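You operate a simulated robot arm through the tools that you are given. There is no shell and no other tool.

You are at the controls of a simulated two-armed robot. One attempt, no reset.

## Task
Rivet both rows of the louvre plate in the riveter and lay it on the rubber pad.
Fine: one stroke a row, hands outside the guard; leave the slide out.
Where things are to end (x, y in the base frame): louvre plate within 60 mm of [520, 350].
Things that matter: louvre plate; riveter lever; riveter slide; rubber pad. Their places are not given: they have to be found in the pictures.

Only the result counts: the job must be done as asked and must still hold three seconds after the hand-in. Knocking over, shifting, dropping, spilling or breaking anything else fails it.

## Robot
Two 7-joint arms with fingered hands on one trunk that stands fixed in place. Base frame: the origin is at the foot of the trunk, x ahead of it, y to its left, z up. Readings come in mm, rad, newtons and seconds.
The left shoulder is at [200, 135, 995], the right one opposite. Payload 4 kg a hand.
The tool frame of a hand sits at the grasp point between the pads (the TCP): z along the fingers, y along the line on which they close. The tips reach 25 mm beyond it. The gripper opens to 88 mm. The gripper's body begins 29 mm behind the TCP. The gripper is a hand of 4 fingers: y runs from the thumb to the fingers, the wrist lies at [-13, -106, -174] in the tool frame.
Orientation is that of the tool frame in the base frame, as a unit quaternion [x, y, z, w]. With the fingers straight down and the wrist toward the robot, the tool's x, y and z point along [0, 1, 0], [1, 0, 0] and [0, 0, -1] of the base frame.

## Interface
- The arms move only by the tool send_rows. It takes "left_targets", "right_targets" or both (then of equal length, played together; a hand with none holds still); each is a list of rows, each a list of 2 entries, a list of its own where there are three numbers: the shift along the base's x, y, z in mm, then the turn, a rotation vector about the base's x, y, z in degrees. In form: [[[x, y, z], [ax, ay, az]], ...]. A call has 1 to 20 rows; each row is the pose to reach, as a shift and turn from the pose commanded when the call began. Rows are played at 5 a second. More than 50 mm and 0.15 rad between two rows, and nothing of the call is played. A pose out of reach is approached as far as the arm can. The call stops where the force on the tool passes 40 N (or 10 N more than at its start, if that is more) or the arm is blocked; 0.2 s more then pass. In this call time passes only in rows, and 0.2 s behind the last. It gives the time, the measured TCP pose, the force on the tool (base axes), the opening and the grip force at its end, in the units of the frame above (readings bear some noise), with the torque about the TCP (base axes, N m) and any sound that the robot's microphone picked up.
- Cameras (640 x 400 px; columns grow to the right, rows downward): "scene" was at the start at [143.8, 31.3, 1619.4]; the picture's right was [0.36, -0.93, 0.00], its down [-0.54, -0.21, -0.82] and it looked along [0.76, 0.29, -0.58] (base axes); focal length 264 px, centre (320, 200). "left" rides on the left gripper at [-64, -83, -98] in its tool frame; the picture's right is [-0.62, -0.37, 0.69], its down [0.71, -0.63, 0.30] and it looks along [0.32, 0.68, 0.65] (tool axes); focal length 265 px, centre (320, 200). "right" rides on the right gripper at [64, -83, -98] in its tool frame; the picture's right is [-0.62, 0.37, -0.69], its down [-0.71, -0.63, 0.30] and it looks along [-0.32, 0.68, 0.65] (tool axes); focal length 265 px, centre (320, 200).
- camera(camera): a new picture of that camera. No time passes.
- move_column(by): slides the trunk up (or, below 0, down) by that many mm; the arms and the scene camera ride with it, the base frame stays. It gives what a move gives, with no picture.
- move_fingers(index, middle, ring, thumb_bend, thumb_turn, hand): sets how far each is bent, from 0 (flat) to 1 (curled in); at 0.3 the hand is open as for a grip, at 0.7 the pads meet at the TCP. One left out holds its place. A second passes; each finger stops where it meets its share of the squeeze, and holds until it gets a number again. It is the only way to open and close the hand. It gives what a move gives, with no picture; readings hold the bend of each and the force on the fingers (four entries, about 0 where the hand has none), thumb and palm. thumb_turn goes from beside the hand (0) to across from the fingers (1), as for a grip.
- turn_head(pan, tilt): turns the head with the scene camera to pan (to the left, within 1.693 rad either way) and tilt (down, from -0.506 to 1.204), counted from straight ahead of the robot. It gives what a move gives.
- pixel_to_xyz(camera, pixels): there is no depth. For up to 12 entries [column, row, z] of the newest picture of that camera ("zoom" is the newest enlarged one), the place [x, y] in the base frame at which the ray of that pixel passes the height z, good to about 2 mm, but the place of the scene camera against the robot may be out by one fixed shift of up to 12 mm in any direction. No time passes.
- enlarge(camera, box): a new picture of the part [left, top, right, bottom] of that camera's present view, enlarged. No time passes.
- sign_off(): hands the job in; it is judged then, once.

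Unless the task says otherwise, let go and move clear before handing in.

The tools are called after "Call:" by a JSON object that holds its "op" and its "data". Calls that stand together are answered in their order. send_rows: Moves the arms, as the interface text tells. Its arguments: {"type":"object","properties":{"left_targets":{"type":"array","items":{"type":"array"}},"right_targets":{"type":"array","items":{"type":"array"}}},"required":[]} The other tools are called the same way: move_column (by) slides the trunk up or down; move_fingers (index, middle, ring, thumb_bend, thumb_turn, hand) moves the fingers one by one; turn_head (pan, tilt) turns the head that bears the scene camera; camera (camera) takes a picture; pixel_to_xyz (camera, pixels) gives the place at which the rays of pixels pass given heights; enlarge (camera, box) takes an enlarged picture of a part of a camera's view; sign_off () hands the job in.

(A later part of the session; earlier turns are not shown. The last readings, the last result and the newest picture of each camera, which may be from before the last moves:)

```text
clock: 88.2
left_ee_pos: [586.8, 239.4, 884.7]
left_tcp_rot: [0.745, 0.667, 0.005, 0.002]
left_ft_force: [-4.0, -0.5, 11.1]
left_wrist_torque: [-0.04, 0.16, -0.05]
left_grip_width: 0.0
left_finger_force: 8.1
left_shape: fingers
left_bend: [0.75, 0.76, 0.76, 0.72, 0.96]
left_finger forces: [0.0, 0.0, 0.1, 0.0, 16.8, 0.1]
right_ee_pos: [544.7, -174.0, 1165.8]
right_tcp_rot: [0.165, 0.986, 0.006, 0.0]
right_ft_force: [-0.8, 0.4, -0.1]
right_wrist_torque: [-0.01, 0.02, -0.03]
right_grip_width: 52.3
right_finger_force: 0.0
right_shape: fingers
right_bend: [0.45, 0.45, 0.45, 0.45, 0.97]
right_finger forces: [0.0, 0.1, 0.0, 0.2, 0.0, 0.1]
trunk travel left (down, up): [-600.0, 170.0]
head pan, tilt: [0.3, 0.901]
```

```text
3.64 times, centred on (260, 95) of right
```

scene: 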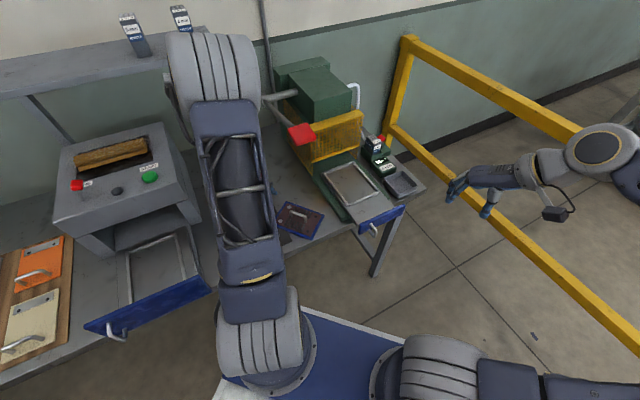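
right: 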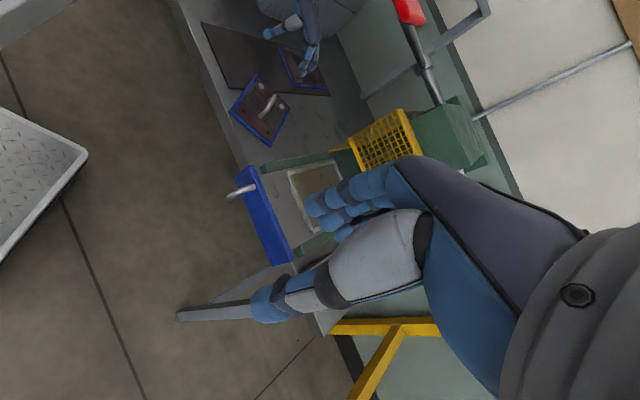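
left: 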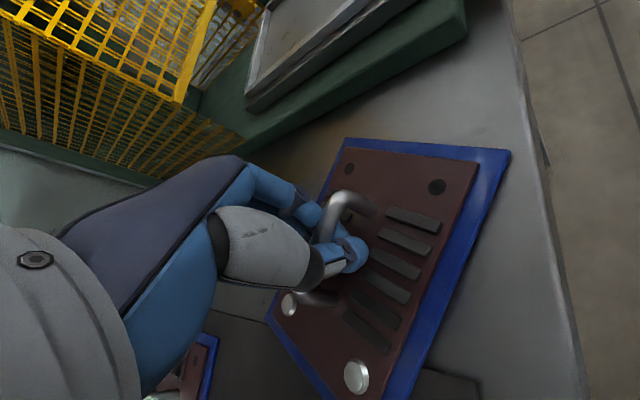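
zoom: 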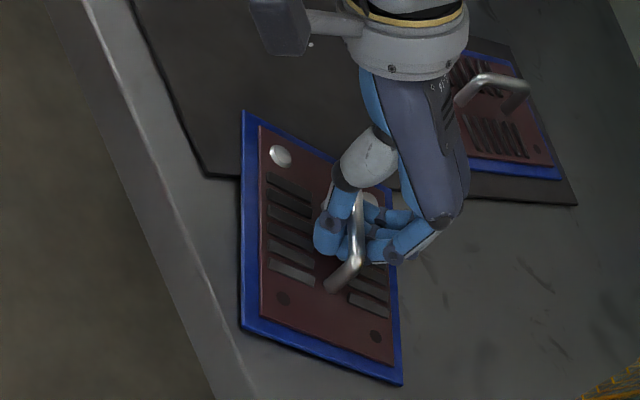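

The plate is down again, thumb tip pressing slightly. I'll raise 4 mm and open, then lift clear a bit to measure.

Call:
{"op": "send_rows", "data": {"left_targets": [[[0, 0, 4], [0, 0, 0]]]}}

Call:
{"op": "move_fingers", "data": {"hand": "left", "index": 0.6, "middle": 0.6, "ring": 0.6, "thumb_bend": 0.6}}

Call:
{"op": "send_rows", "data": {"left_targets": [[[0, 0, 5], [0, 0, 0]]]}}

Call:
{"op": "move_fingers", "data": {"hand": "left", "index": 0.45, "middle": 0.45, "ring": 0.45, "thumb_bend": 0.45}}

Call:
{"op": "send_rows", "data": {"left_targets": [[[0, 0, 15], [0, 0, 0]], [[0, 0, 35], [0, 0, 0]], [[0, 0, 50], [0, 0, 0]]]}}

Call:
{"op": "camera", "data": {"camera": "left"}}

Call:
{"op": "enlarge", "data": {"camera": "right", "box": [210, 40, 310, 150]}}

```text
clock: 88.6
left_ee_pos: [587.3, 239.1, 887.7]
left_tcp_rot: [0.746, 0.666, 0.004, 0.0]
left_ft_force: [-0.6, -0.7, -0.6]
left_wrist_torque: [0.03, -0.04, -0.01]
left_grip_width: 0.0
left_finger_force: 0.6
left_shape: fingers
left_bend: [0.75, 0.76, 0.76, 0.72, 0.96]
left_finger forces: [0.0, 0.1, 0.1, 0.1, 1.2, 0.1]
right_ee_pos: [544.9, -174.5, 1164.0]
right_tcp_rot: [0.165, 0.986, 0.005, 0.0]
right_ft_force: [0.1, -0.7, 0.9]
right_wrist_torque: [0.0, 0.01, 0.02]
right_grip_width: 52.6
right_finger_force: 0.1
right_shape: fingers
right_bend: [0.45, 0.45, 0.45, 0.45, 0.97]
right_finger forces: [0.0, 0.1, 0.1, 0.0, 0.0, 0.1]
trunk travel left (down, up): [-600.0, 170.0]
head pan, tilt: [0.3, 0.901]
```

```text
clock: 89.6
left_ee_pos: [586.7, 240.2, 888.1]
left_tcp_rot: [0.745, 0.667, 0.004, 0.001]
left_ft_force: [0.1, -0.6, 0.5]
left_wrist_torque: [-0.03, -0.02, -0.05]
left_grip_width: 19.0
left_finger_force: 0.2
left_shape: fingers
left_bend: [0.6, 0.6, 0.6, 0.61, 0.97]
left_finger forces: [0.0, 0.2, 0.0, 0.0, 0.5, 0.0]
right_ee_pos: [545.0, -175.7, 1164.5]
right_tcp_rot: [0.165, 0.986, 0.005, 0.0]
right_ft_force: [-0.4, 0.1, 0.2]
right_wrist_torque: [-0.03, -0.01, 0.0]
right_grip_width: 52.6
right_finger_force: 0.1
right_shape: fingers
right_bend: [0.45, 0.45, 0.45, 0.45, 0.97]
right_finger forces: [0.0, 0.0, 0.1, 0.1, 0.1, 0.0]
trunk travel left (down, up): [-600.0, 170.0]
head pan, tilt: [0.3, 0.901]
```

```text
clock: 90.0
left_ee_pos: [587.6, 238.2, 894.8]
left_tcp_rot: [0.746, 0.666, 0.004, 0.0]
left_ft_force: [0.7, 0.2, 0.3]
left_wrist_torque: [0.01, 0.02, 0.01]
left_grip_width: 19.0
left_finger_force: 0.1
left_shape: fingers
left_bend: [0.6, 0.6, 0.6, 0.6, 0.97]
left_finger forces: [0.1, 0.0, 0.0, 0.1, 0.0, 0.1]
right_ee_pos: [545.3, -174.2, 1165.0]
right_tcp_rot: [0.166, 0.986, 0.005, 0.0]
right_ft_force: [0.4, -0.3, 0.3]
right_wrist_torque: [0.02, -0.02, 0.02]
right_grip_width: 52.4
right_finger_force: 0.0
right_shape: fingers
right_bend: [0.45, 0.45, 0.45, 0.45, 0.97]
right_finger forces: [0.0, 0.0, 0.1, 0.0, 0.1, 0.0]
trunk travel left (down, up): [-600.0, 170.0]
head pan, tilt: [0.3, 0.901]
```

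```text
clock: 91.0
left_ee_pos: [586.5, 238.5, 894.4]
left_tcp_rot: [0.746, 0.666, 0.004, 0.0]
left_ft_force: [-1.0, -0.2, 0.1]
left_wrist_torque: [0.02, 0.01, 0.02]
left_grip_width: 52.2
left_finger_force: 0.0
left_shape: fingers
left_bend: [0.45, 0.45, 0.45, 0.45, 0.97]
left_finger forces: [0.1, 0.1, 0.0, 0.0, 0.0, 0.0]
right_ee_pos: [545.5, -174.0, 1165.4]
right_tcp_rot: [0.165, 0.986, 0.005, 0.0]
right_ft_force: [0.1, 0.9, 0.7]
right_wrist_torque: [-0.03, 0.0, 0.02]
right_grip_width: 52.5
right_finger_force: 0.1
right_shape: fingers
right_bend: [0.45, 0.45, 0.45, 0.45, 0.97]
right_finger forces: [0.1, 0.0, 0.1, 0.0, 0.1, 0.1]
trunk travel left (down, up): [-600.0, 170.0]
head pan, tilt: [0.3, 0.901]
```

```text
clock: 91.8
left_ee_pos: [586.7, 238.5, 943.6]
left_tcp_rot: [0.746, 0.666, 0.004, 0.001]
left_ft_force: [0.0, 0.1, -0.6]
left_wrist_torque: [-0.04, 0.03, 0.03]
left_grip_width: 52.0
left_finger_force: 0.0
left_shape: fingers
left_bend: [0.45, 0.45, 0.45, 0.45, 0.97]
left_finger forces: [0.0, 0.0, 0.0, 0.0, 0.0, 0.1]
right_ee_pos: [544.7, -174.1, 1165.3]
right_tcp_rot: [0.165, 0.986, 0.005, -0.001]
right_ft_force: [-0.9, -0.7, -0.9]
right_wrist_torque: [0.02, 0.03, -0.01]
right_grip_width: 52.2
right_finger_force: 0.1
right_shape: fingers
right_bend: [0.45, 0.45, 0.45, 0.45, 0.97]
right_finger forces: [0.0, 0.0, 0.0, 0.1, 0.1, 0.0]
trunk travel left (down, up): [-600.0, 170.0]
head pan, tilt: [0.3, 0.901]
```

```text
taken
```

left: 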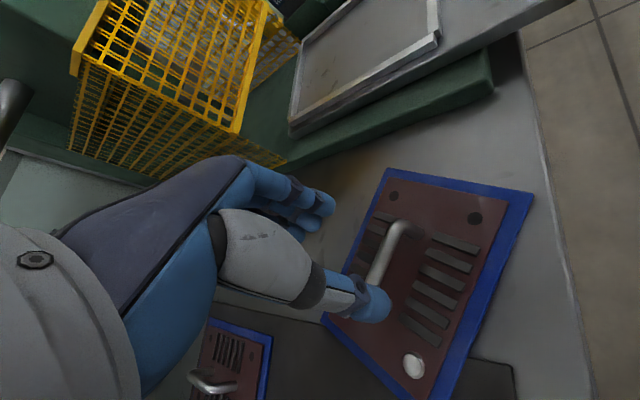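

```text
3.64 times, centred on (260, 95) of right
```

zoom: 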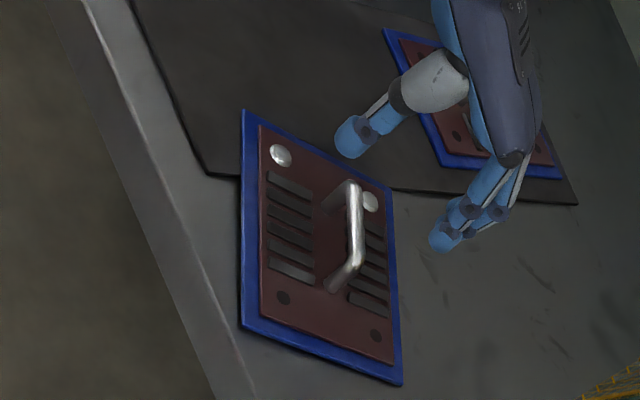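

I'll measure the plate's new pose from both hand cameras.

Call:
{"op": "pixel_to_xyz", "data": {"camera": "left", "pixels": [[414, 366, 856], [394, 196, 856], [475, 219, 856], [402, 226, 885], [376, 285, 885]]}}

Call:
{"op": "pixel_to_xyz", "data": {"camera": "right", "pixels": [[249.3, 82.6, 856], [273.7, 95.5, 856], [249.8, 121.9, 856], [275.4, 132.4, 856], [269.7, 92.3, 885], [270.6, 112.7, 885]]}}

```text
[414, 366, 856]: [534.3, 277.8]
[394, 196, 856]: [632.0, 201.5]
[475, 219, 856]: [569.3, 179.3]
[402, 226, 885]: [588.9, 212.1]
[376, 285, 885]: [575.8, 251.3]
```

```text
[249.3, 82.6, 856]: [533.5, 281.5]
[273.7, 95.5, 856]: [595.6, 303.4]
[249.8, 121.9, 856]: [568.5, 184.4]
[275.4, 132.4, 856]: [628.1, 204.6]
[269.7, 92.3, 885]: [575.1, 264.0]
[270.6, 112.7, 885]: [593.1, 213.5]
```

The plate now has its centre at ≈ (582, 241) and heading ≈ -70.5°. I'll descend again and close gently under the bar without hard squeezing, so the plate hangs level on the fingers, then lift a little and look.

Call:
{"op": "send_rows", "data": {"left_targets": [[[-2, 1, -20], [0, 0, 0]], [[-3, 2, -40], [0, 0, 0]], [[-3, 2, -54], [0, 0, 0]]]}}

Call:
{"op": "move_fingers", "data": {"hand": "left", "index": 0.72, "middle": 0.72, "ring": 0.72, "thumb_bend": 0.7}}

Call:
{"op": "camera", "data": {"camera": "left"}}

Call:
{"op": "enlarge", "data": {"camera": "right", "box": [210, 40, 310, 150]}}

```text
clock: 92.6
left_ee_pos: [584.2, 240.4, 889.4]
left_tcp_rot: [0.746, 0.666, 0.004, 0.001]
left_ft_force: [0.1, 1.0, 0.6]
left_wrist_torque: [0.02, -0.02, 0.0]
left_grip_width: 52.2
left_finger_force: 0.0
left_shape: fingers
left_bend: [0.45, 0.45, 0.45, 0.45, 0.97]
left_finger forces: [0.1, 0.0, 0.0, 0.1, 0.0, 0.1]
right_ee_pos: [545.1, -173.4, 1166.2]
right_tcp_rot: [0.164, 0.986, 0.006, -0.001]
right_ft_force: [-1.1, 0.3, -0.2]
right_wrist_torque: [-0.01, -0.02, -0.01]
right_grip_width: 52.3
right_finger_force: 0.0
right_shape: fingers
right_bend: [0.45, 0.45, 0.45, 0.45, 0.97]
right_finger forces: [0.0, 0.0, 0.1, 0.0, 0.0, 0.1]
trunk travel left (down, up): [-600.0, 170.0]
head pan, tilt: [0.3, 0.901]
```

```text
clock: 93.6
left_ee_pos: [583.6, 242.4, 889.8]
left_tcp_rot: [0.746, 0.666, 0.003, 0.0]
left_ft_force: [-0.1, 0.2, -0.8]
left_wrist_torque: [0.02, 0.02, 0.01]
left_grip_width: 0.2
left_finger_force: 0.4
left_shape: fingers
left_bend: [0.72, 0.72, 0.72, 0.69, 0.97]
left_finger forces: [0.1, 0.0, 0.0, 0.1, 0.2, 0.0]
right_ee_pos: [545.4, -173.7, 1164.8]
right_tcp_rot: [0.164, 0.986, 0.005, -0.001]
right_ft_force: [0.2, 0.3, 0.4]
right_wrist_torque: [0.0, -0.02, -0.01]
right_grip_width: 52.6
right_finger_force: 0.0
right_shape: fingers
right_bend: [0.45, 0.45, 0.45, 0.45, 0.97]
right_finger forces: [0.1, 0.0, 0.0, 0.0, 0.0, 0.1]
trunk travel left (down, up): [-600.0, 170.0]
head pan, tilt: [0.3, 0.901]
```

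```text
taken
```

left: 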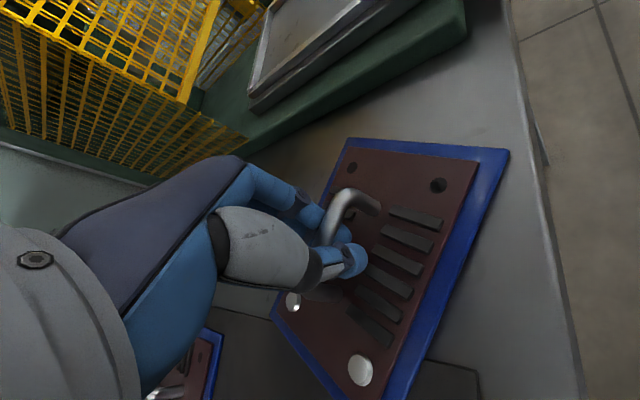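

```text
3.64 times, centred on (260, 95) of right
```

zoom: 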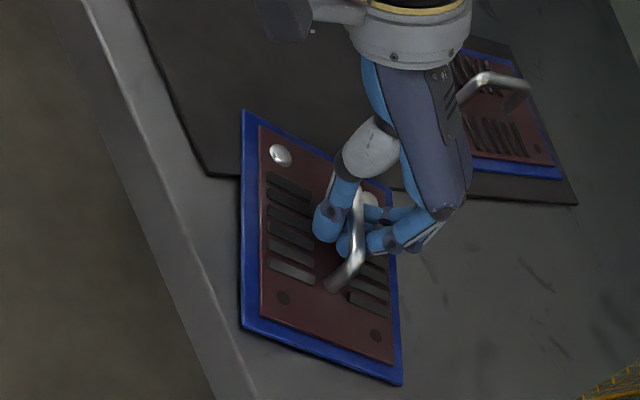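

The hand has closed loosely around the bar with no force. I'll lift slowly and see how the plate hangs.

Call:
{"op": "send_rows", "data": {"left_targets": [[[0, 0, 5], [0, 0, 0]], [[0, 0, 10], [0, 0, 0]], [[0, 0, 16], [0, 0, 0]], [[0, 0, 24], [0, 0, 0]]]}}

Call:
{"op": "camera", "data": {"camera": "left"}}

Call:
{"op": "enlarge", "data": {"camera": "right", "box": [210, 40, 310, 150]}}

```text
clock: 94.6
left_ee_pos: [585.0, 240.2, 912.9]
left_tcp_rot: [0.746, 0.666, 0.003, 0.0]
left_ft_force: [-0.3, 0.4, -5.2]
left_wrist_torque: [0.0, -0.01, -0.02]
left_grip_width: 0.0
left_finger_force: 1.9
left_shape: fingers
left_bend: [0.72, 0.72, 0.72, 0.68, 0.97]
left_finger forces: [2.2, 0.3, 0.1, 0.1, 1.6, 0.0]
right_ee_pos: [545.6, -174.6, 1164.6]
right_tcp_rot: [0.165, 0.986, 0.006, -0.001]
right_ft_force: [-0.5, -0.4, -0.7]
right_wrist_torque: [0.02, 0.01, -0.01]
right_grip_width: 52.6
right_finger_force: 0.1
right_shape: fingers
right_bend: [0.45, 0.45, 0.45, 0.45, 0.97]
right_finger forces: [0.0, 0.1, 0.0, 0.1, 0.0, 0.0]
trunk travel left (down, up): [-600.0, 170.0]
head pan, tilt: [0.3, 0.901]
```

```text
taken
```

left: 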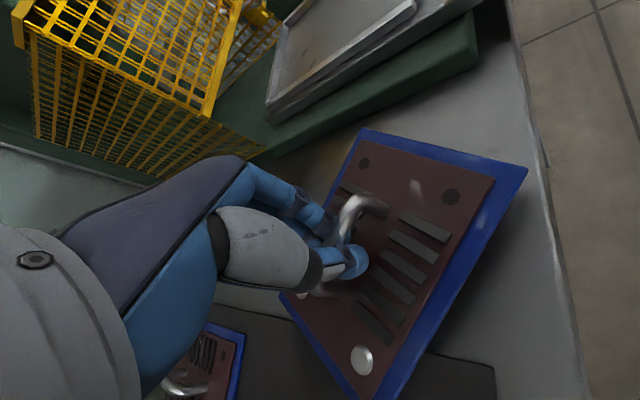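

```text
3.64 times, centred on (260, 95) of right
```

zoom: 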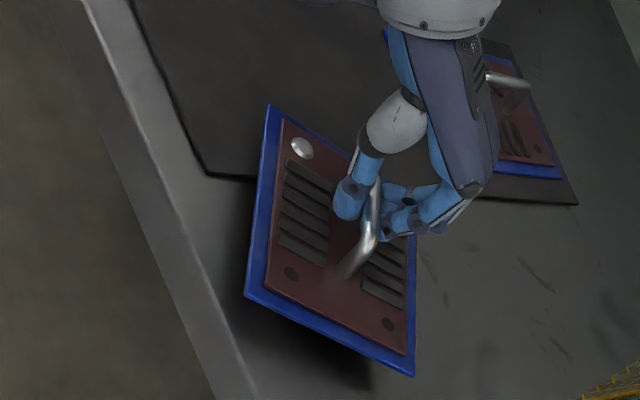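

I'll triangulate rivet and hole positions to see how level the plate hangs.

Call:
{"op": "pixel_to_xyz", "data": {"camera": "left", "pixels": [[361, 360, 870], [361, 360, 900], [364, 163, 870], [364, 163, 900], [451, 197, 870], [451, 197, 900]]}}

Call:
{"op": "pixel_to_xyz", "data": {"camera": "right", "pixels": [[255.1, 80.7, 870], [255.1, 80.7, 900], [278.7, 129.1, 870], [278.7, 129.1, 900], [252, 115.3, 870], [252, 115.3, 900]]}}

```text
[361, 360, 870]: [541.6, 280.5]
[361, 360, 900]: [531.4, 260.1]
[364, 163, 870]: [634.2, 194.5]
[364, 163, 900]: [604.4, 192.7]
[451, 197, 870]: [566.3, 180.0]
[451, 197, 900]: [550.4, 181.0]
```

```text
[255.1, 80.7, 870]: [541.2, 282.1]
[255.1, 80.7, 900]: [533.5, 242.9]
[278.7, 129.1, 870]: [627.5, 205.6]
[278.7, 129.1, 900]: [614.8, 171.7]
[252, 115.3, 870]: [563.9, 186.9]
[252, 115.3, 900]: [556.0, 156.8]
```

The plate now hangs nearly level (heading ≈ -77.5°). The left forearm would foul the raised lever over the nest, so the left hand will only turn the plate further here, to about -175°; the right hand can then regrip it and place it in the nest. I'll rotate in place, slightly raised.

Call:
{"op": "send_rows", "data": {"left_targets": [[[0, 0, 10], [0, 0, 0]], [[0, 0, 14], [0, 0, -7.5]], [[0, 0, 14], [0, 0, -15]], [[0, 0, 14], [0, 0, -22.5]], [[0, 0, 14], [0, 0, -30]], [[0, 0, 14], [0, 0, -37.5]], [[0, 0, 14], [0, 0, -45]]]}}

Call:
{"op": "camera", "data": {"camera": "left"}}

Call:
{"op": "camera", "data": {"camera": "right"}}

Call:
{"op": "camera", "data": {"camera": "scene"}}

```text
clock: 96.2
left_ee_pos: [583.4, 242.9, 926.6]
left_tcp_rot: [0.944, 0.329, 0.004, 0.001]
left_ft_force: [0.5, 0.8, -4.7]
left_wrist_torque: [-0.01, -0.03, -0.02]
left_grip_width: 0.1
left_finger_force: 2.4
left_shape: fingers
left_bend: [0.72, 0.72, 0.72, 0.68, 0.97]
left_finger forces: [2.2, 0.6, 0.0, 0.0, 1.8, 0.0]
right_ee_pos: [546.1, -174.5, 1164.7]
right_tcp_rot: [0.166, 0.986, 0.005, -0.001]
right_ft_force: [0.8, -0.7, 0.1]
right_wrist_torque: [0.01, -0.01, 0.0]
right_grip_width: 52.6
right_finger_force: 0.0
right_shape: fingers
right_bend: [0.45, 0.45, 0.45, 0.45, 0.97]
right_finger forces: [0.1, 0.0, 0.1, 0.1, 0.0, 0.0]
trunk travel left (down, up): [-600.0, 170.0]
head pan, tilt: [0.3, 0.901]
```

```text
taken
```

left: 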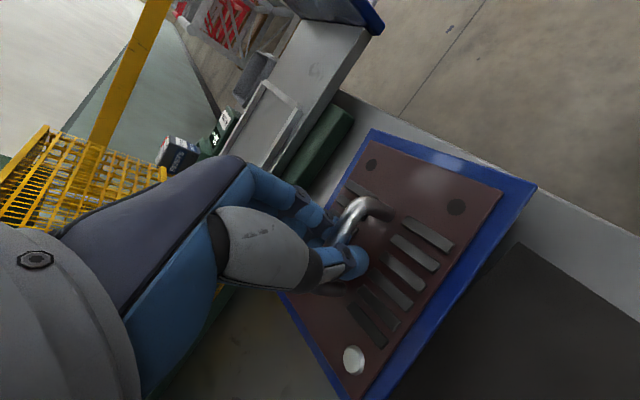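

```text
taken
```

right: 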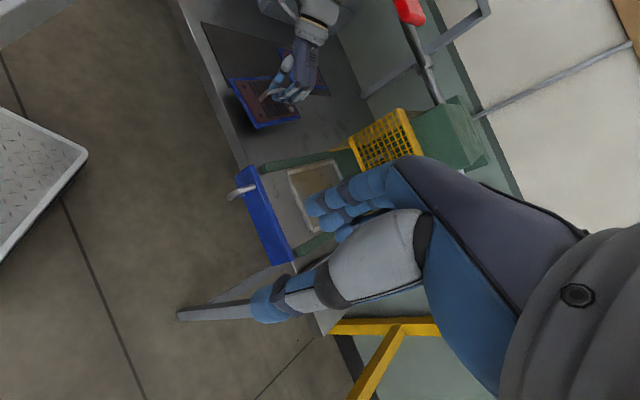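

```text
taken
```

scene: 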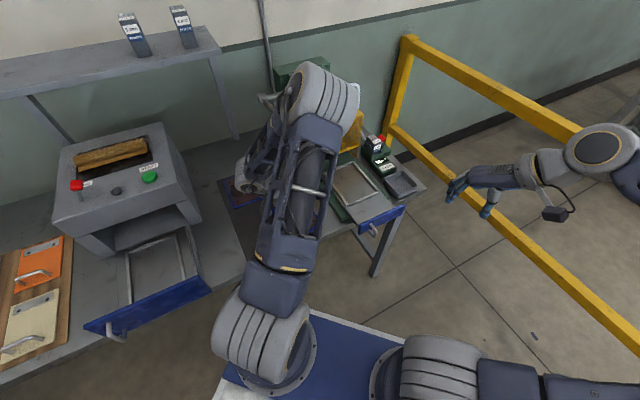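

The left elbow has swung close above the lever knob (still not touching: knob unchanged at right pixel (410,12)), so I won't rotate the left further here. I'll test whether the right hand can reach yaw ≈ 147°, which would let it take the plate at its present heading of about -122°.

Call:
{"op": "send_rows", "data": {"right_targets": [[[10, 17, -6], [0, 0, 7.6]], [[20, 34, -12], [0, 0, 15.2]], [[30, 51, -18], [0, 0, 22.8]], [[40, 68, -24], [0, 0, 30.4]], [[50, 85, -30], [0, 0, 38]], [[60, 102, -36], [0, 0, 45.6]], [[70, 119, -42], [0, 0, 53.2]], [[80, 136, -48], [0, 0, 60.8]], [[90, 153, -54], [0, 0, 68.4]], [[100, 170, -60], [0, 0, 76]]]}}

Call:
{"op": "camera", "data": {"camera": "right"}}

Call:
{"op": "camera", "data": {"camera": "left"}}

Call:
{"op": "camera", "data": {"camera": "scene"}}

```text
clock: 98.4
left_ee_pos: [584.2, 241.0, 926.8]
left_tcp_rot: [0.944, 0.331, 0.004, 0.002]
left_ft_force: [-0.1, -0.1, -4.3]
left_wrist_torque: [0.01, -0.03, 0.02]
left_grip_width: 0.0
left_finger_force: 2.3
left_shape: fingers
left_bend: [0.72, 0.72, 0.72, 0.68, 0.97]
left_finger forces: [2.3, 0.5, 0.1, 0.1, 1.9, 0.0]
right_ee_pos: [646.6, -0.9, 1106.5]
right_tcp_rot: [-0.478, 0.878, 0.004, -0.004]
right_ft_force: [0.5, -0.3, -0.2]
right_wrist_torque: [0.03, -0.03, 0.01]
right_grip_width: 52.6
right_finger_force: 0.1
right_shape: fingers
right_bend: [0.45, 0.45, 0.45, 0.45, 0.97]
right_finger forces: [0.0, 0.0, 0.0, 0.0, 0.0, 0.0]
trunk travel left (down, up): [-600.0, 170.0]
head pan, tilt: [0.3, 0.901]
```

```text
taken
```

right: 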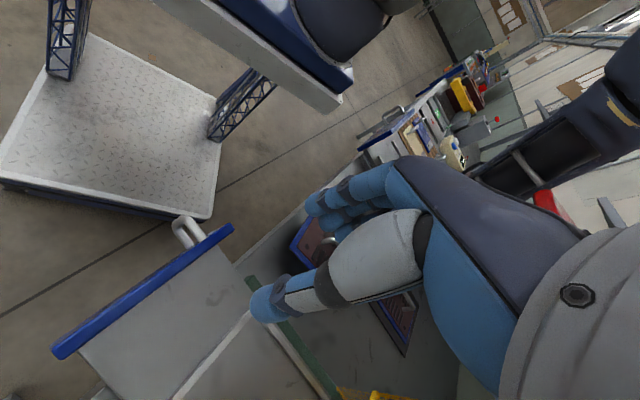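

```text
taken
```

left: 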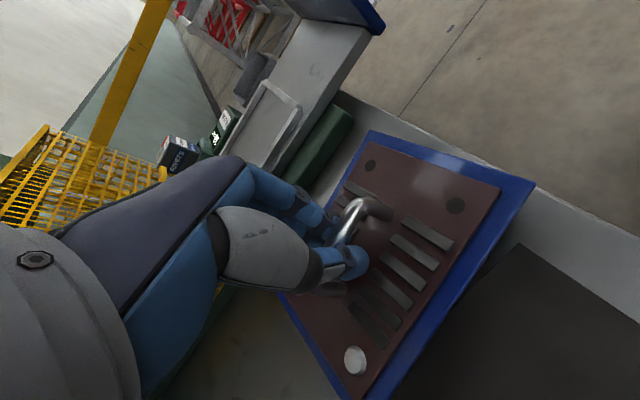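

```text
taken
```

scene: 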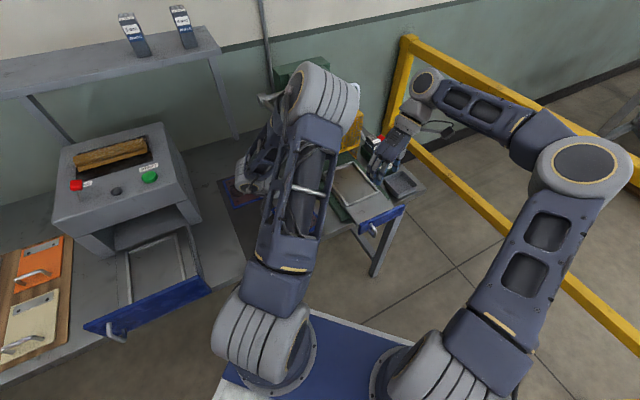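

The right hand reaches yaw 147°. Before lowering the left hand, I'll check the clearance between the left elbow and the lever knob in the right view near (545,200).

Call:
{"op": "enlarge", "data": {"camera": "right", "box": [440, 20, 640, 240]}}

Call:
{"op": "enlarge", "data": {"camera": "scene", "box": [220, 40, 380, 220]}}

```text
1.82 times, centred on (540, 130) of right
```

zoom: 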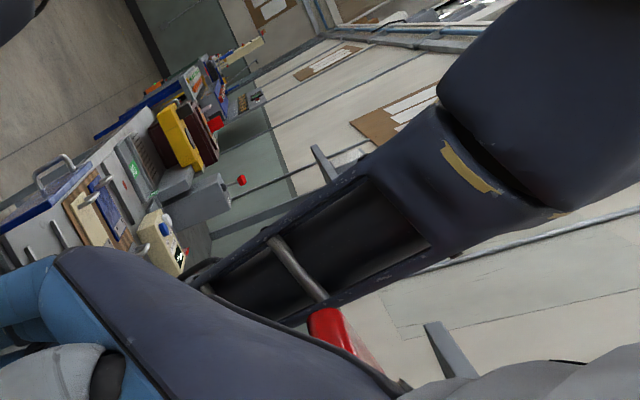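

```text
2.22 times, centred on (300, 130) of scene
```

zoom: 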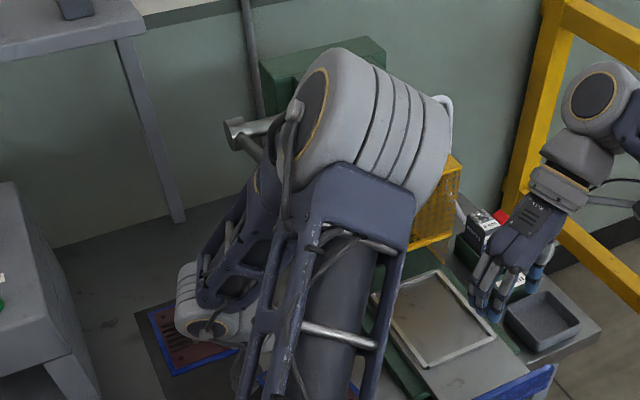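

The left forearm is on the robot side of the knob with a few centimetres of clearance. I'll lower the plate onto the bench here in small steps.

Call:
{"op": "send_rows", "data": {"left_targets": [[[0, 0, -10], [0, 0, 0]], [[0, 0, -20], [0, 0, 0]], [[0, 0, -28], [0, 0, 0]], [[0, 0, -33], [0, 0, 0]], [[0, 0, -37], [0, 0, 0]]]}}

Call:
{"op": "camera", "data": {"camera": "left"}}

Call:
{"op": "camera", "data": {"camera": "right"}}

```text
clock: 99.6
left_ee_pos: [583.7, 241.3, 890.8]
left_tcp_rot: [0.944, 0.331, 0.004, 0.003]
left_ft_force: [-0.7, 0.2, -0.1]
left_wrist_torque: [-0.02, 0.01, 0.01]
left_grip_width: 0.0
left_finger_force: 0.1
left_shape: fingers
left_bend: [0.72, 0.72, 0.72, 0.69, 0.97]
left_finger forces: [0.0, 0.0, 0.1, 0.0, 0.1, 0.0]
right_ee_pos: [644.8, 0.3, 1106.5]
right_tcp_rot: [-0.477, 0.879, 0.003, -0.004]
right_ft_force: [0.4, -0.2, 0.4]
right_wrist_torque: [0.02, -0.02, 0.01]
right_grip_width: 52.4
right_finger_force: 0.1
right_shape: fingers
right_bend: [0.45, 0.45, 0.45, 0.45, 0.97]
right_finger forces: [0.0, 0.0, 0.0, 0.0, 0.0, 0.0]
trunk travel left (down, up): [-600.0, 170.0]
head pan, tilt: [0.3, 0.901]
```

```text
taken
```

left: 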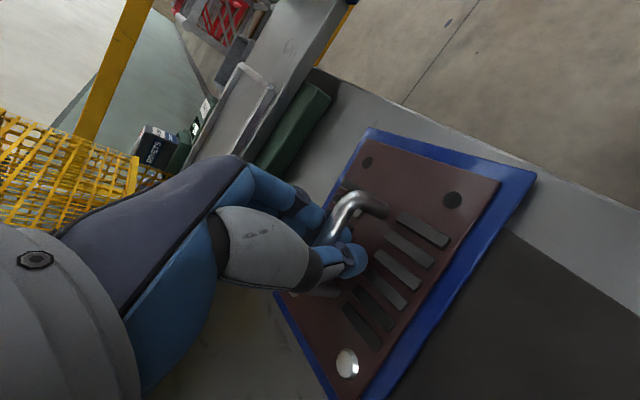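

```text
taken
```

right: 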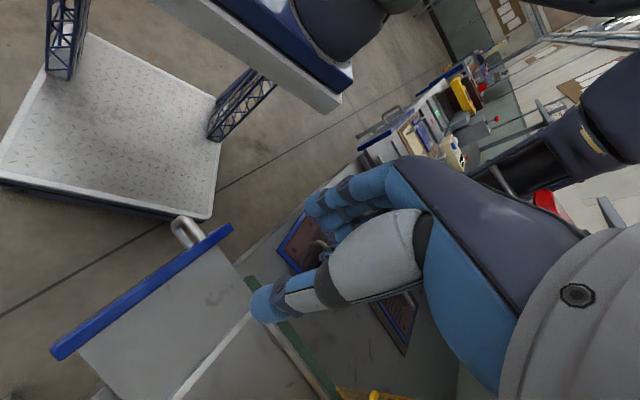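

The plate rests on the bench again. I'll open the left hand in stages and lift it off.

Call:
{"op": "move_fingers", "data": {"hand": "left", "index": 0.6, "middle": 0.6, "ring": 0.6, "thumb_bend": 0.6}}

Call:
{"op": "send_rows", "data": {"left_targets": [[[0, 0, 5], [0, 0, 0]]]}}

Call:
{"op": "move_fingers", "data": {"hand": "left", "index": 0.42, "middle": 0.42, "ring": 0.42, "thumb_bend": 0.42}}

Call:
{"op": "send_rows", "data": {"left_targets": [[[0, 0, 12], [0, 0, 0]], [[0, 0, 30], [0, 0, 0]], [[0, 0, 50], [0, 0, 0]]]}}

Call:
{"op": "camera", "data": {"camera": "left"}}

```text
clock: 100.6
left_ee_pos: [584.3, 240.4, 890.2]
left_tcp_rot: [0.944, 0.33, 0.004, 0.002]
left_ft_force: [-0.3, 0.0, -0.7]
left_wrist_torque: [-0.02, 0.02, -0.05]
left_grip_width: 19.1
left_finger_force: 0.1
left_shape: fingers
left_bend: [0.6, 0.6, 0.6, 0.6, 0.97]
left_finger forces: [0.0, 0.0, 0.0, 0.1, 0.1, 0.0]
right_ee_pos: [645.3, 0.0, 1107.1]
right_tcp_rot: [-0.477, 0.879, 0.004, -0.005]
right_ft_force: [0.2, -0.1, -0.4]
right_wrist_torque: [-0.01, -0.04, 0.0]
right_grip_width: 52.6
right_finger_force: 0.1
right_shape: fingers
right_bend: [0.45, 0.45, 0.45, 0.45, 0.97]
right_finger forces: [0.1, 0.0, 0.1, 0.0, 0.1, 0.0]
trunk travel left (down, up): [-600.0, 170.0]
head pan, tilt: [0.3, 0.901]
```

```text
clock: 101.0
left_ee_pos: [583.6, 241.5, 893.9]
left_tcp_rot: [0.944, 0.331, 0.003, 0.001]
left_ft_force: [0.0, -0.1, 0.5]
left_wrist_torque: [0.02, 0.01, -0.01]
left_grip_width: 19.0
left_finger_force: 0.1
left_shape: fingers
left_bend: [0.6, 0.6, 0.6, 0.6, 0.97]
left_finger forces: [0.0, 0.0, 0.1, 0.1, 0.0, 0.0]
right_ee_pos: [645.7, -0.7, 1106.3]
right_tcp_rot: [-0.477, 0.879, 0.004, -0.004]
right_ft_force: [0.6, 0.2, -0.4]
right_wrist_torque: [-0.01, -0.01, 0.02]
right_grip_width: 52.7
right_finger_force: 0.1
right_shape: fingers
right_bend: [0.45, 0.45, 0.45, 0.45, 0.97]
right_finger forces: [0.1, 0.0, 0.0, 0.1, 0.0, 0.0]
trunk travel left (down, up): [-600.0, 170.0]
head pan, tilt: [0.3, 0.901]
```

```text
clock: 102.0
left_ee_pos: [584.0, 240.9, 894.9]
left_tcp_rot: [0.944, 0.33, 0.003, 0.002]
left_ft_force: [-0.4, 0.0, -0.6]
left_wrist_torque: [0.01, -0.01, -0.04]
left_grip_width: 58.5
left_finger_force: 0.0
left_shape: fingers
left_bend: [0.42, 0.42, 0.42, 0.42, 0.97]
left_finger forces: [0.1, 0.0, 0.0, 0.0, 0.0, 0.0]
right_ee_pos: [645.8, -0.9, 1106.9]
right_tcp_rot: [-0.477, 0.879, 0.004, -0.004]
right_ft_force: [0.2, -1.2, 0.9]
right_wrist_torque: [0.0, 0.05, -0.02]
right_grip_width: 52.4
right_finger_force: 0.0
right_shape: fingers
right_bend: [0.45, 0.45, 0.45, 0.45, 0.97]
right_finger forces: [0.0, 0.0, 0.1, 0.1, 0.0, 0.0]
trunk travel left (down, up): [-600.0, 170.0]
head pan, tilt: [0.3, 0.901]
```

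```text
clock: 102.8
left_ee_pos: [580.7, 239.6, 946.0]
left_tcp_rot: [0.944, 0.331, 0.003, 0.002]
left_ft_force: [0.4, 0.0, 0.0]
left_wrist_torque: [0.03, -0.02, 0.01]
left_grip_width: 58.7
left_finger_force: 0.1
left_shape: fingers
left_bend: [0.42, 0.42, 0.42, 0.42, 0.97]
left_finger forces: [0.0, 0.0, 0.0, 0.1, 0.1, 0.0]
right_ee_pos: [645.1, 0.5, 1107.0]
right_tcp_rot: [-0.478, 0.879, 0.004, -0.004]
right_ft_force: [0.1, -0.7, 0.2]
right_wrist_torque: [-0.03, 0.01, -0.01]
right_grip_width: 52.5
right_finger_force: 0.1
right_shape: fingers
right_bend: [0.45, 0.45, 0.45, 0.45, 0.97]
right_finger forces: [0.0, 0.0, 0.1, 0.1, 0.0, 0.0]
trunk travel left (down, up): [-600.0, 170.0]
head pan, tilt: [0.3, 0.901]
```

```text
taken
```

left: 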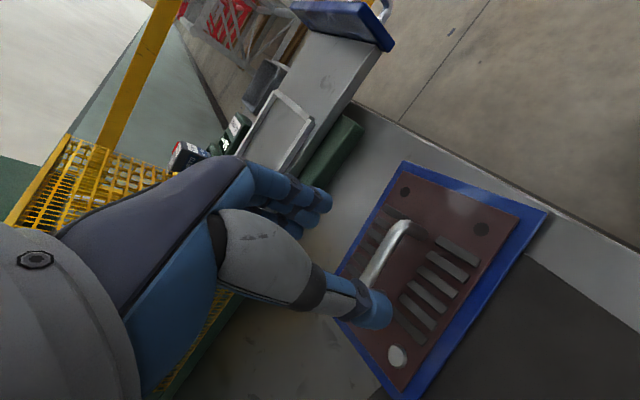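

The plate is free. I'll retrace the left hand's known-safe way out: rotate back to yaw -6°, slide out from under the knob, and rise.

Call:
{"op": "send_rows", "data": {"left_targets": [[[0, 0, 2], [0, 0, 7.5]], [[0, 0, 4], [0, 0, 15]], [[0, 0, 6], [0, 0, 22.5]], [[0, 0, 8], [0, 0, 30]], [[0, 0, 8], [0, 0, 37.5]], [[0, 0, 8], [0, 0, 45]], [[-7, 30, 8], [0, 0, 45]], [[-14, 60, 8], [0, 0, 45]], [[-21, 93, 8], [0, 0, 45]], [[-23, 91, 50], [0, 0, 45]], [[-25, 89, 92], [0, 0, 45]], [[-28, 88, 134], [0, 0, 45]], [[-30, 86, 176], [0, 0, 39]], [[-33, 84, 218], [0, 0, 32]], [[-35, 82, 260], [0, 0, 25]], [[-38, 80, 302], [0, 0, 18]], [[-40, 78, 344], [0, 0, 12]], [[-43, 77, 386], [0, 0, 6]], [[-45, 75, 428], [0, 0, 6]]]}}

Call:
{"op": "camera", "data": {"camera": "left"}}

Call:
{"op": "camera", "data": {"camera": "scene"}}

Call:
{"op": "camera", "data": {"camera": "right"}}

```text
clock: 106.8
left_ee_pos: [538.2, 313.3, 1374.0]
left_tcp_rot: [0.925, 0.38, 0.003, 0.002]
left_ft_force: [0.2, 0.1, 0.2]
left_wrist_torque: [0.02, 0.0, -0.01]
left_grip_width: 58.5
left_finger_force: 0.0
left_shape: fingers
left_bend: [0.42, 0.42, 0.42, 0.42, 0.97]
left_finger forces: [0.0, 0.0, 0.0, 0.1, 0.1, 0.1]
right_ee_pos: [645.0, 0.7, 1106.5]
right_tcp_rot: [-0.477, 0.879, 0.004, -0.005]
right_ft_force: [-0.1, 0.5, -0.3]
right_wrist_torque: [-0.02, -0.05, -0.03]
right_grip_width: 52.4
right_finger_force: 0.1
right_shape: fingers
right_bend: [0.45, 0.45, 0.45, 0.45, 0.97]
right_finger forces: [0.0, 0.0, 0.0, 0.1, 0.1, 0.1]
trunk travel left (down, up): [-600.0, 170.0]
head pan, tilt: [0.3, 0.901]
```

```text
taken
```

left: 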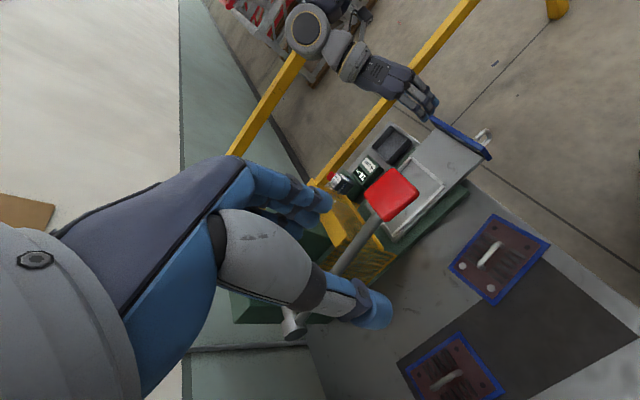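

```text
taken
```

scene: 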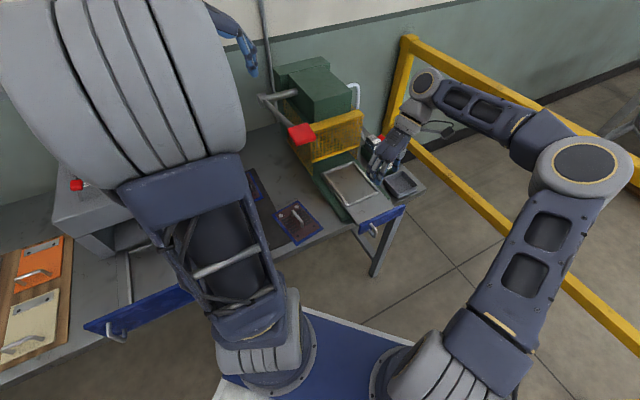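

```text
taken
```

right: 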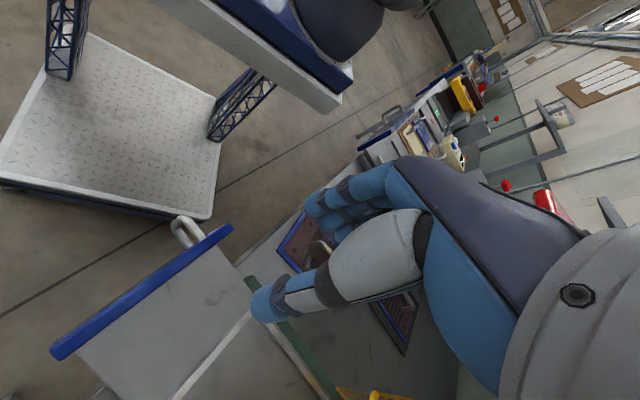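

The lever stayed put. Now I'll zoom to measure the plate's pose on the bench.

Call:
{"op": "enlarge", "data": {"camera": "left", "box": [440, 200, 560, 320]}}

Call:
{"op": "enlarge", "data": {"camera": "scene", "box": [260, 190, 330, 250]}}

```text
3.33 times, centred on (500, 260) of left
```

zoom: 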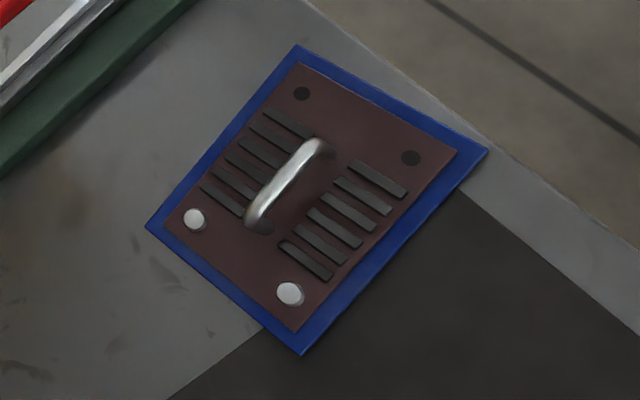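

```text
6.67 times, centred on (295, 220) of scene
```

zoom: 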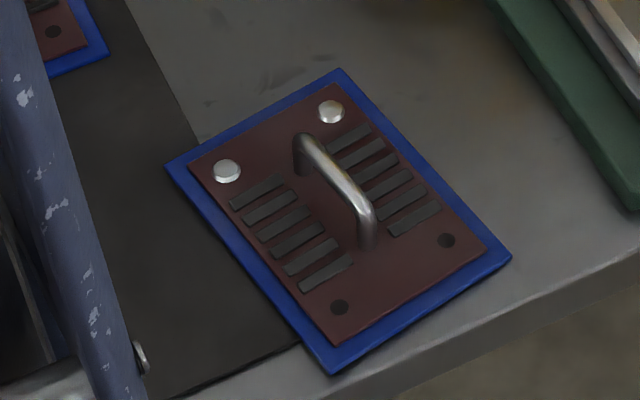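

I'll convert the rivet and hole pixels to get the plate's centre and heading.

Call:
{"op": "pixel_to_xyz", "data": {"camera": "left", "pixels": [[461.9, 265.7, 856], [491, 288.2, 856], [494.6, 228.2, 856], [527.3, 247.4, 856], [496, 243, 885], [478, 266, 885]]}}

Call:
{"op": "pixel_to_xyz", "data": {"camera": "scene", "pixels": [[284.9, 215.6, 856], [296.5, 206.5, 856], [301.7, 236.2, 856], [317.6, 226, 856]]}}

```text
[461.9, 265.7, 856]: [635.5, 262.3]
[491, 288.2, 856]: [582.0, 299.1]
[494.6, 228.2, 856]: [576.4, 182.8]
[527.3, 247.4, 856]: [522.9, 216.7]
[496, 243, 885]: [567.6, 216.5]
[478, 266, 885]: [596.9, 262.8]
```

```text
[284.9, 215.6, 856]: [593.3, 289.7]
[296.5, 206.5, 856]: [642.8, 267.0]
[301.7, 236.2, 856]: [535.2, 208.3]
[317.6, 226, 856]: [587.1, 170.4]
```

The plate's centre is ≈ (579, 240) with heading ≈ -126°, so the right hand should take it at yaw ≈ 144°. I'll bring the right hand in low, under the knob, to just above the handle.

Call:
{"op": "send_rows", "data": {"right_targets": [[[0, 28, -38], [0, 0, 0]], [[0, 58, -76], [0, 0, 0]], [[0, 88, -112], [0, 0, 0]], [[-3, 118, -145], [0, 0, 0]], [[-5, 130, -170], [0, 0, -1.5]], [[-25, 165, -180], [0, 0, -3]], [[-45, 202, -181], [0, 0, -3.2]], [[-66, 239.5, -181], [0, 0, -3.2]]]}}

Call:
{"op": "camera", "data": {"camera": "right"}}

Call:
{"op": "camera", "data": {"camera": "left"}}

Call:
{"op": "enlarge", "data": {"camera": "scene", "box": [240, 80, 420, 260]}}

```text
clock: 108.6
left_ee_pos: [538.2, 312.4, 1373.5]
left_tcp_rot: [0.925, 0.38, 0.003, 0.001]
left_ft_force: [0.5, 0.4, -0.4]
left_wrist_torque: [-0.02, -0.01, -0.03]
left_grip_width: 58.9
left_finger_force: 0.1
left_shape: fingers
left_bend: [0.42, 0.42, 0.42, 0.42, 0.97]
left_finger forces: [0.0, 0.0, 0.0, 0.0, 0.1, 0.0]
right_ee_pos: [577.0, 239.4, 925.2]
right_tcp_rot: [-0.452, 0.892, 0.005, -0.004]
right_ft_force: [0.2, -0.2, 1.0]
right_wrist_torque: [0.01, 0.0, -0.02]
right_grip_width: 52.5
right_finger_force: 0.1
right_shape: fingers
right_bend: [0.45, 0.45, 0.45, 0.45, 0.97]
right_finger forces: [0.0, 0.0, 0.1, 0.0, 0.1, 0.0]
trunk travel left (down, up): [-600.0, 170.0]
head pan, tilt: [0.3, 0.901]
```

```text
taken
```

right: 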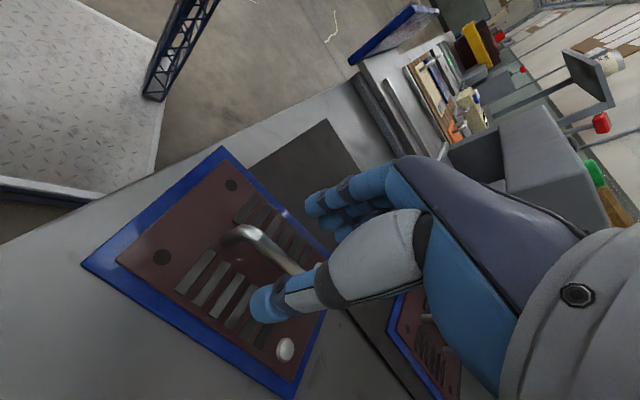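

```text
taken
```

left: 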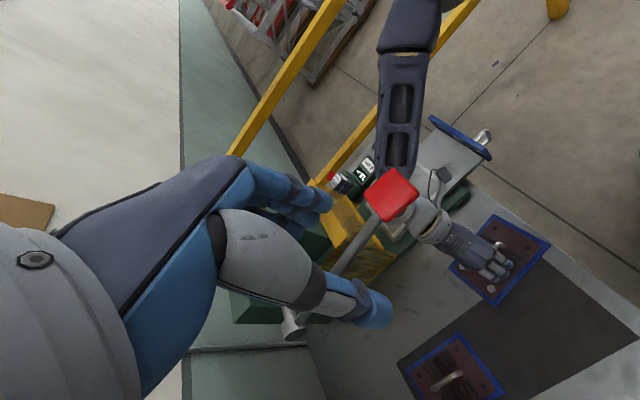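

```text
2.22 times, centred on (330, 170) of scene
```

zoom: 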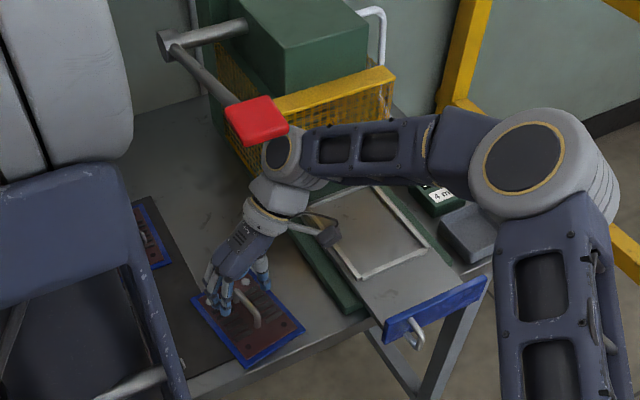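

The right hand is aligned over the handle at yaw 143.8°. I'll descend to the cage height and close gently.

Call:
{"op": "send_rows", "data": {"right_targets": [[[1, 0.5, -12], [0, 0, 0]], [[2, 1, -24], [0, 0, 0]], [[2, 1, -36], [0, 0, 0]]]}}

Call:
{"op": "move_fingers", "data": {"hand": "right", "index": 0.72, "middle": 0.72, "ring": 0.72, "thumb_bend": 0.7}}

Call:
{"op": "camera", "data": {"camera": "right"}}

```text
clock: 109.4
left_ee_pos: [537.8, 313.4, 1373.3]
left_tcp_rot: [0.925, 0.379, 0.003, 0.001]
left_ft_force: [0.6, -0.1, 0.8]
left_wrist_torque: [-0.01, 0.0, -0.02]
left_grip_width: 58.7
left_finger_force: 0.0
left_shape: fingers
left_bend: [0.42, 0.42, 0.42, 0.42, 0.97]
left_finger forces: [0.0, 0.0, 0.0, 0.0, 0.0, 0.0]
right_ee_pos: [579.6, 240.1, 888.9]
right_tcp_rot: [-0.452, 0.892, 0.005, -0.004]
right_ft_force: [1.2, -0.4, 0.2]
right_wrist_torque: [0.0, 0.0, 0.01]
right_grip_width: 52.3
right_finger_force: 0.0
right_shape: fingers
right_bend: [0.45, 0.45, 0.45, 0.45, 0.97]
right_finger forces: [0.0, 0.0, 0.0, 0.0, 0.0, 0.0]
trunk travel left (down, up): [-600.0, 170.0]
head pan, tilt: [0.3, 0.901]
```

```text
clock: 110.4
left_ee_pos: [537.9, 313.3, 1372.6]
left_tcp_rot: [0.925, 0.379, 0.004, 0.002]
left_ft_force: [-0.3, 0.4, 0.0]
left_wrist_torque: [0.01, 0.0, 0.04]
left_grip_width: 58.6
left_finger_force: 0.1
left_shape: fingers
left_bend: [0.42, 0.42, 0.42, 0.42, 0.97]
left_finger forces: [0.1, 0.0, 0.0, 0.0, 0.0, 0.0]
right_ee_pos: [579.0, 240.2, 889.4]
right_tcp_rot: [-0.453, 0.892, 0.003, -0.004]
right_ft_force: [-1.5, 0.7, -0.4]
right_wrist_torque: [-0.01, 0.03, 0.11]
right_grip_width: 0.1
right_finger_force: 1.1
right_shape: fingers
right_bend: [0.72, 0.72, 0.71, 0.69, 0.97]
right_finger forces: [0.1, 0.0, 1.9, 0.1, 0.2, 0.0]
trunk travel left (down, up): [-600.0, 170.0]
head pan, tilt: [0.3, 0.901]
```

```text
taken
```

right: 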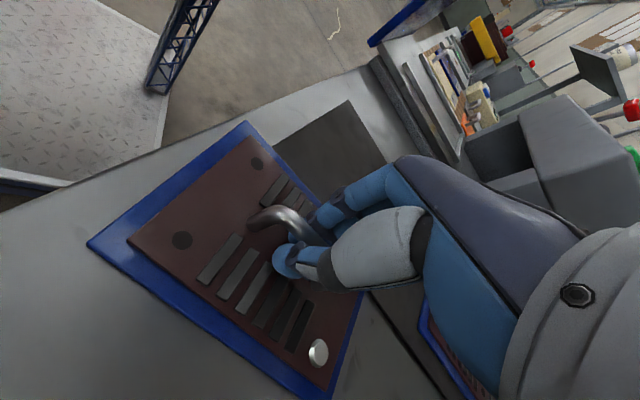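

The bar is caged with hardly any force. I'll lift slowly by about 24 mm and check how it hangs.

Call:
{"op": "send_rows", "data": {"right_targets": [[[0, 0, 5], [0, 0, 0]], [[0, 0, 10], [0, 0, 0]], [[0, 0, 16], [0, 0, 0]], [[0, 0, 24], [0, 0, 0]]]}}

Call:
{"op": "camera", "data": {"camera": "right"}}

Call:
{"op": "enlarge", "data": {"camera": "left", "box": [420, 180, 560, 320]}}

Call:
{"op": "enlarge", "data": {"camera": "scene", "box": [260, 170, 360, 260]}}

```text
clock: 111.4
left_ee_pos: [538.2, 313.1, 1374.0]
left_tcp_rot: [0.925, 0.379, 0.004, 0.001]
left_ft_force: [0.2, 0.0, -0.3]
left_wrist_torque: [0.03, 0.0, -0.01]
left_grip_width: 59.1
left_finger_force: 0.1
left_shape: fingers
left_bend: [0.42, 0.42, 0.42, 0.42, 0.97]
left_finger forces: [0.0, 0.1, 0.0, 0.1, 0.0, 0.0]
right_ee_pos: [581.0, 241.5, 913.7]
right_tcp_rot: [-0.453, 0.892, 0.004, -0.004]
right_ft_force: [-0.8, 0.2, -4.4]
right_wrist_torque: [0.01, 0.02, 0.0]
right_grip_width: 0.1
right_finger_force: 2.2
right_shape: fingers
right_bend: [0.72, 0.72, 0.72, 0.68, 0.97]
right_finger forces: [1.7, 0.7, 0.2, 0.0, 1.9, 0.0]
trunk travel left (down, up): [-600.0, 170.0]
head pan, tilt: [0.3, 0.901]
```

```text
taken
```

right: 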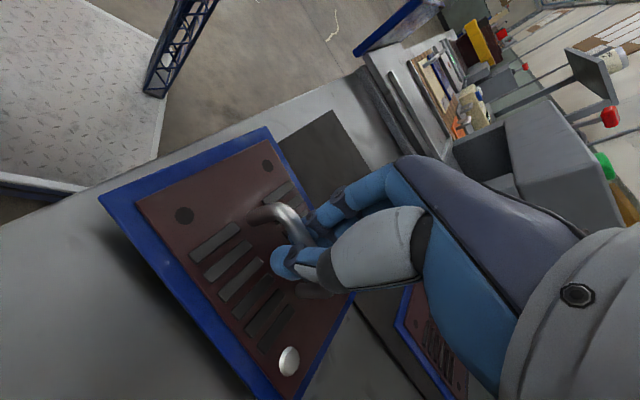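

```text
2.86 times, centred on (490, 250) of left
```

zoom: 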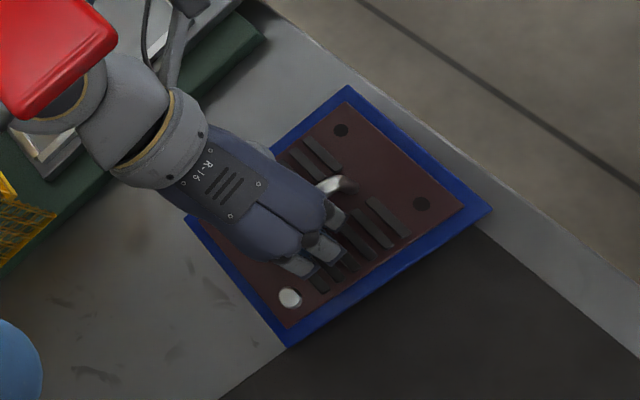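

```text
4.44 times, centred on (310, 215) of scene
```

zoom: 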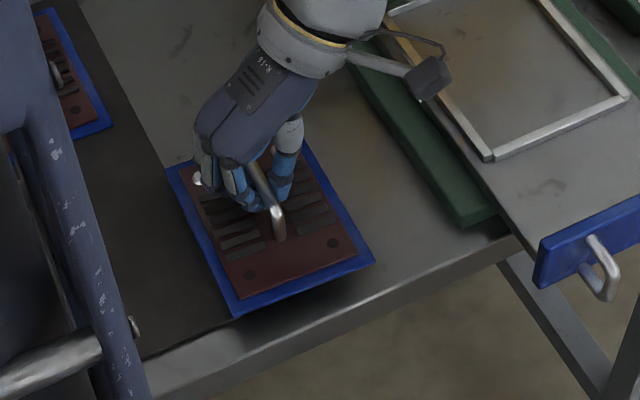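

I'll triangulate the hanging plate's pose again from both cameras.

Call:
{"op": "pixel_to_xyz", "data": {"camera": "right", "pixels": [[184, 214, 870], [184, 214, 890], [267, 167, 870], [267, 167, 890], [290, 360, 870], [290, 360, 890]]}}

Call:
{"op": "pixel_to_xyz", "data": {"camera": "left", "pixels": [[497, 225.9, 870], [497, 225.9, 890], [525.3, 251.4, 870], [525.3, 251.4, 890], [479.2, 283.9, 870], [479.2, 283.9, 890]]}}

```text
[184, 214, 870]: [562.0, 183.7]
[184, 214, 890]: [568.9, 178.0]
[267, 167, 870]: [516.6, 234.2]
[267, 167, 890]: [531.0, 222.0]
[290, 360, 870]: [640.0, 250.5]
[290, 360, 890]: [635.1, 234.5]
```

```text
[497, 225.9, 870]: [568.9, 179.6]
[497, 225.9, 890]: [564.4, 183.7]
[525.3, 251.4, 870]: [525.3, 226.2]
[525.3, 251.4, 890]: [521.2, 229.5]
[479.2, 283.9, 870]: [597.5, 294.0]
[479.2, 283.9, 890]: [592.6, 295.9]
```

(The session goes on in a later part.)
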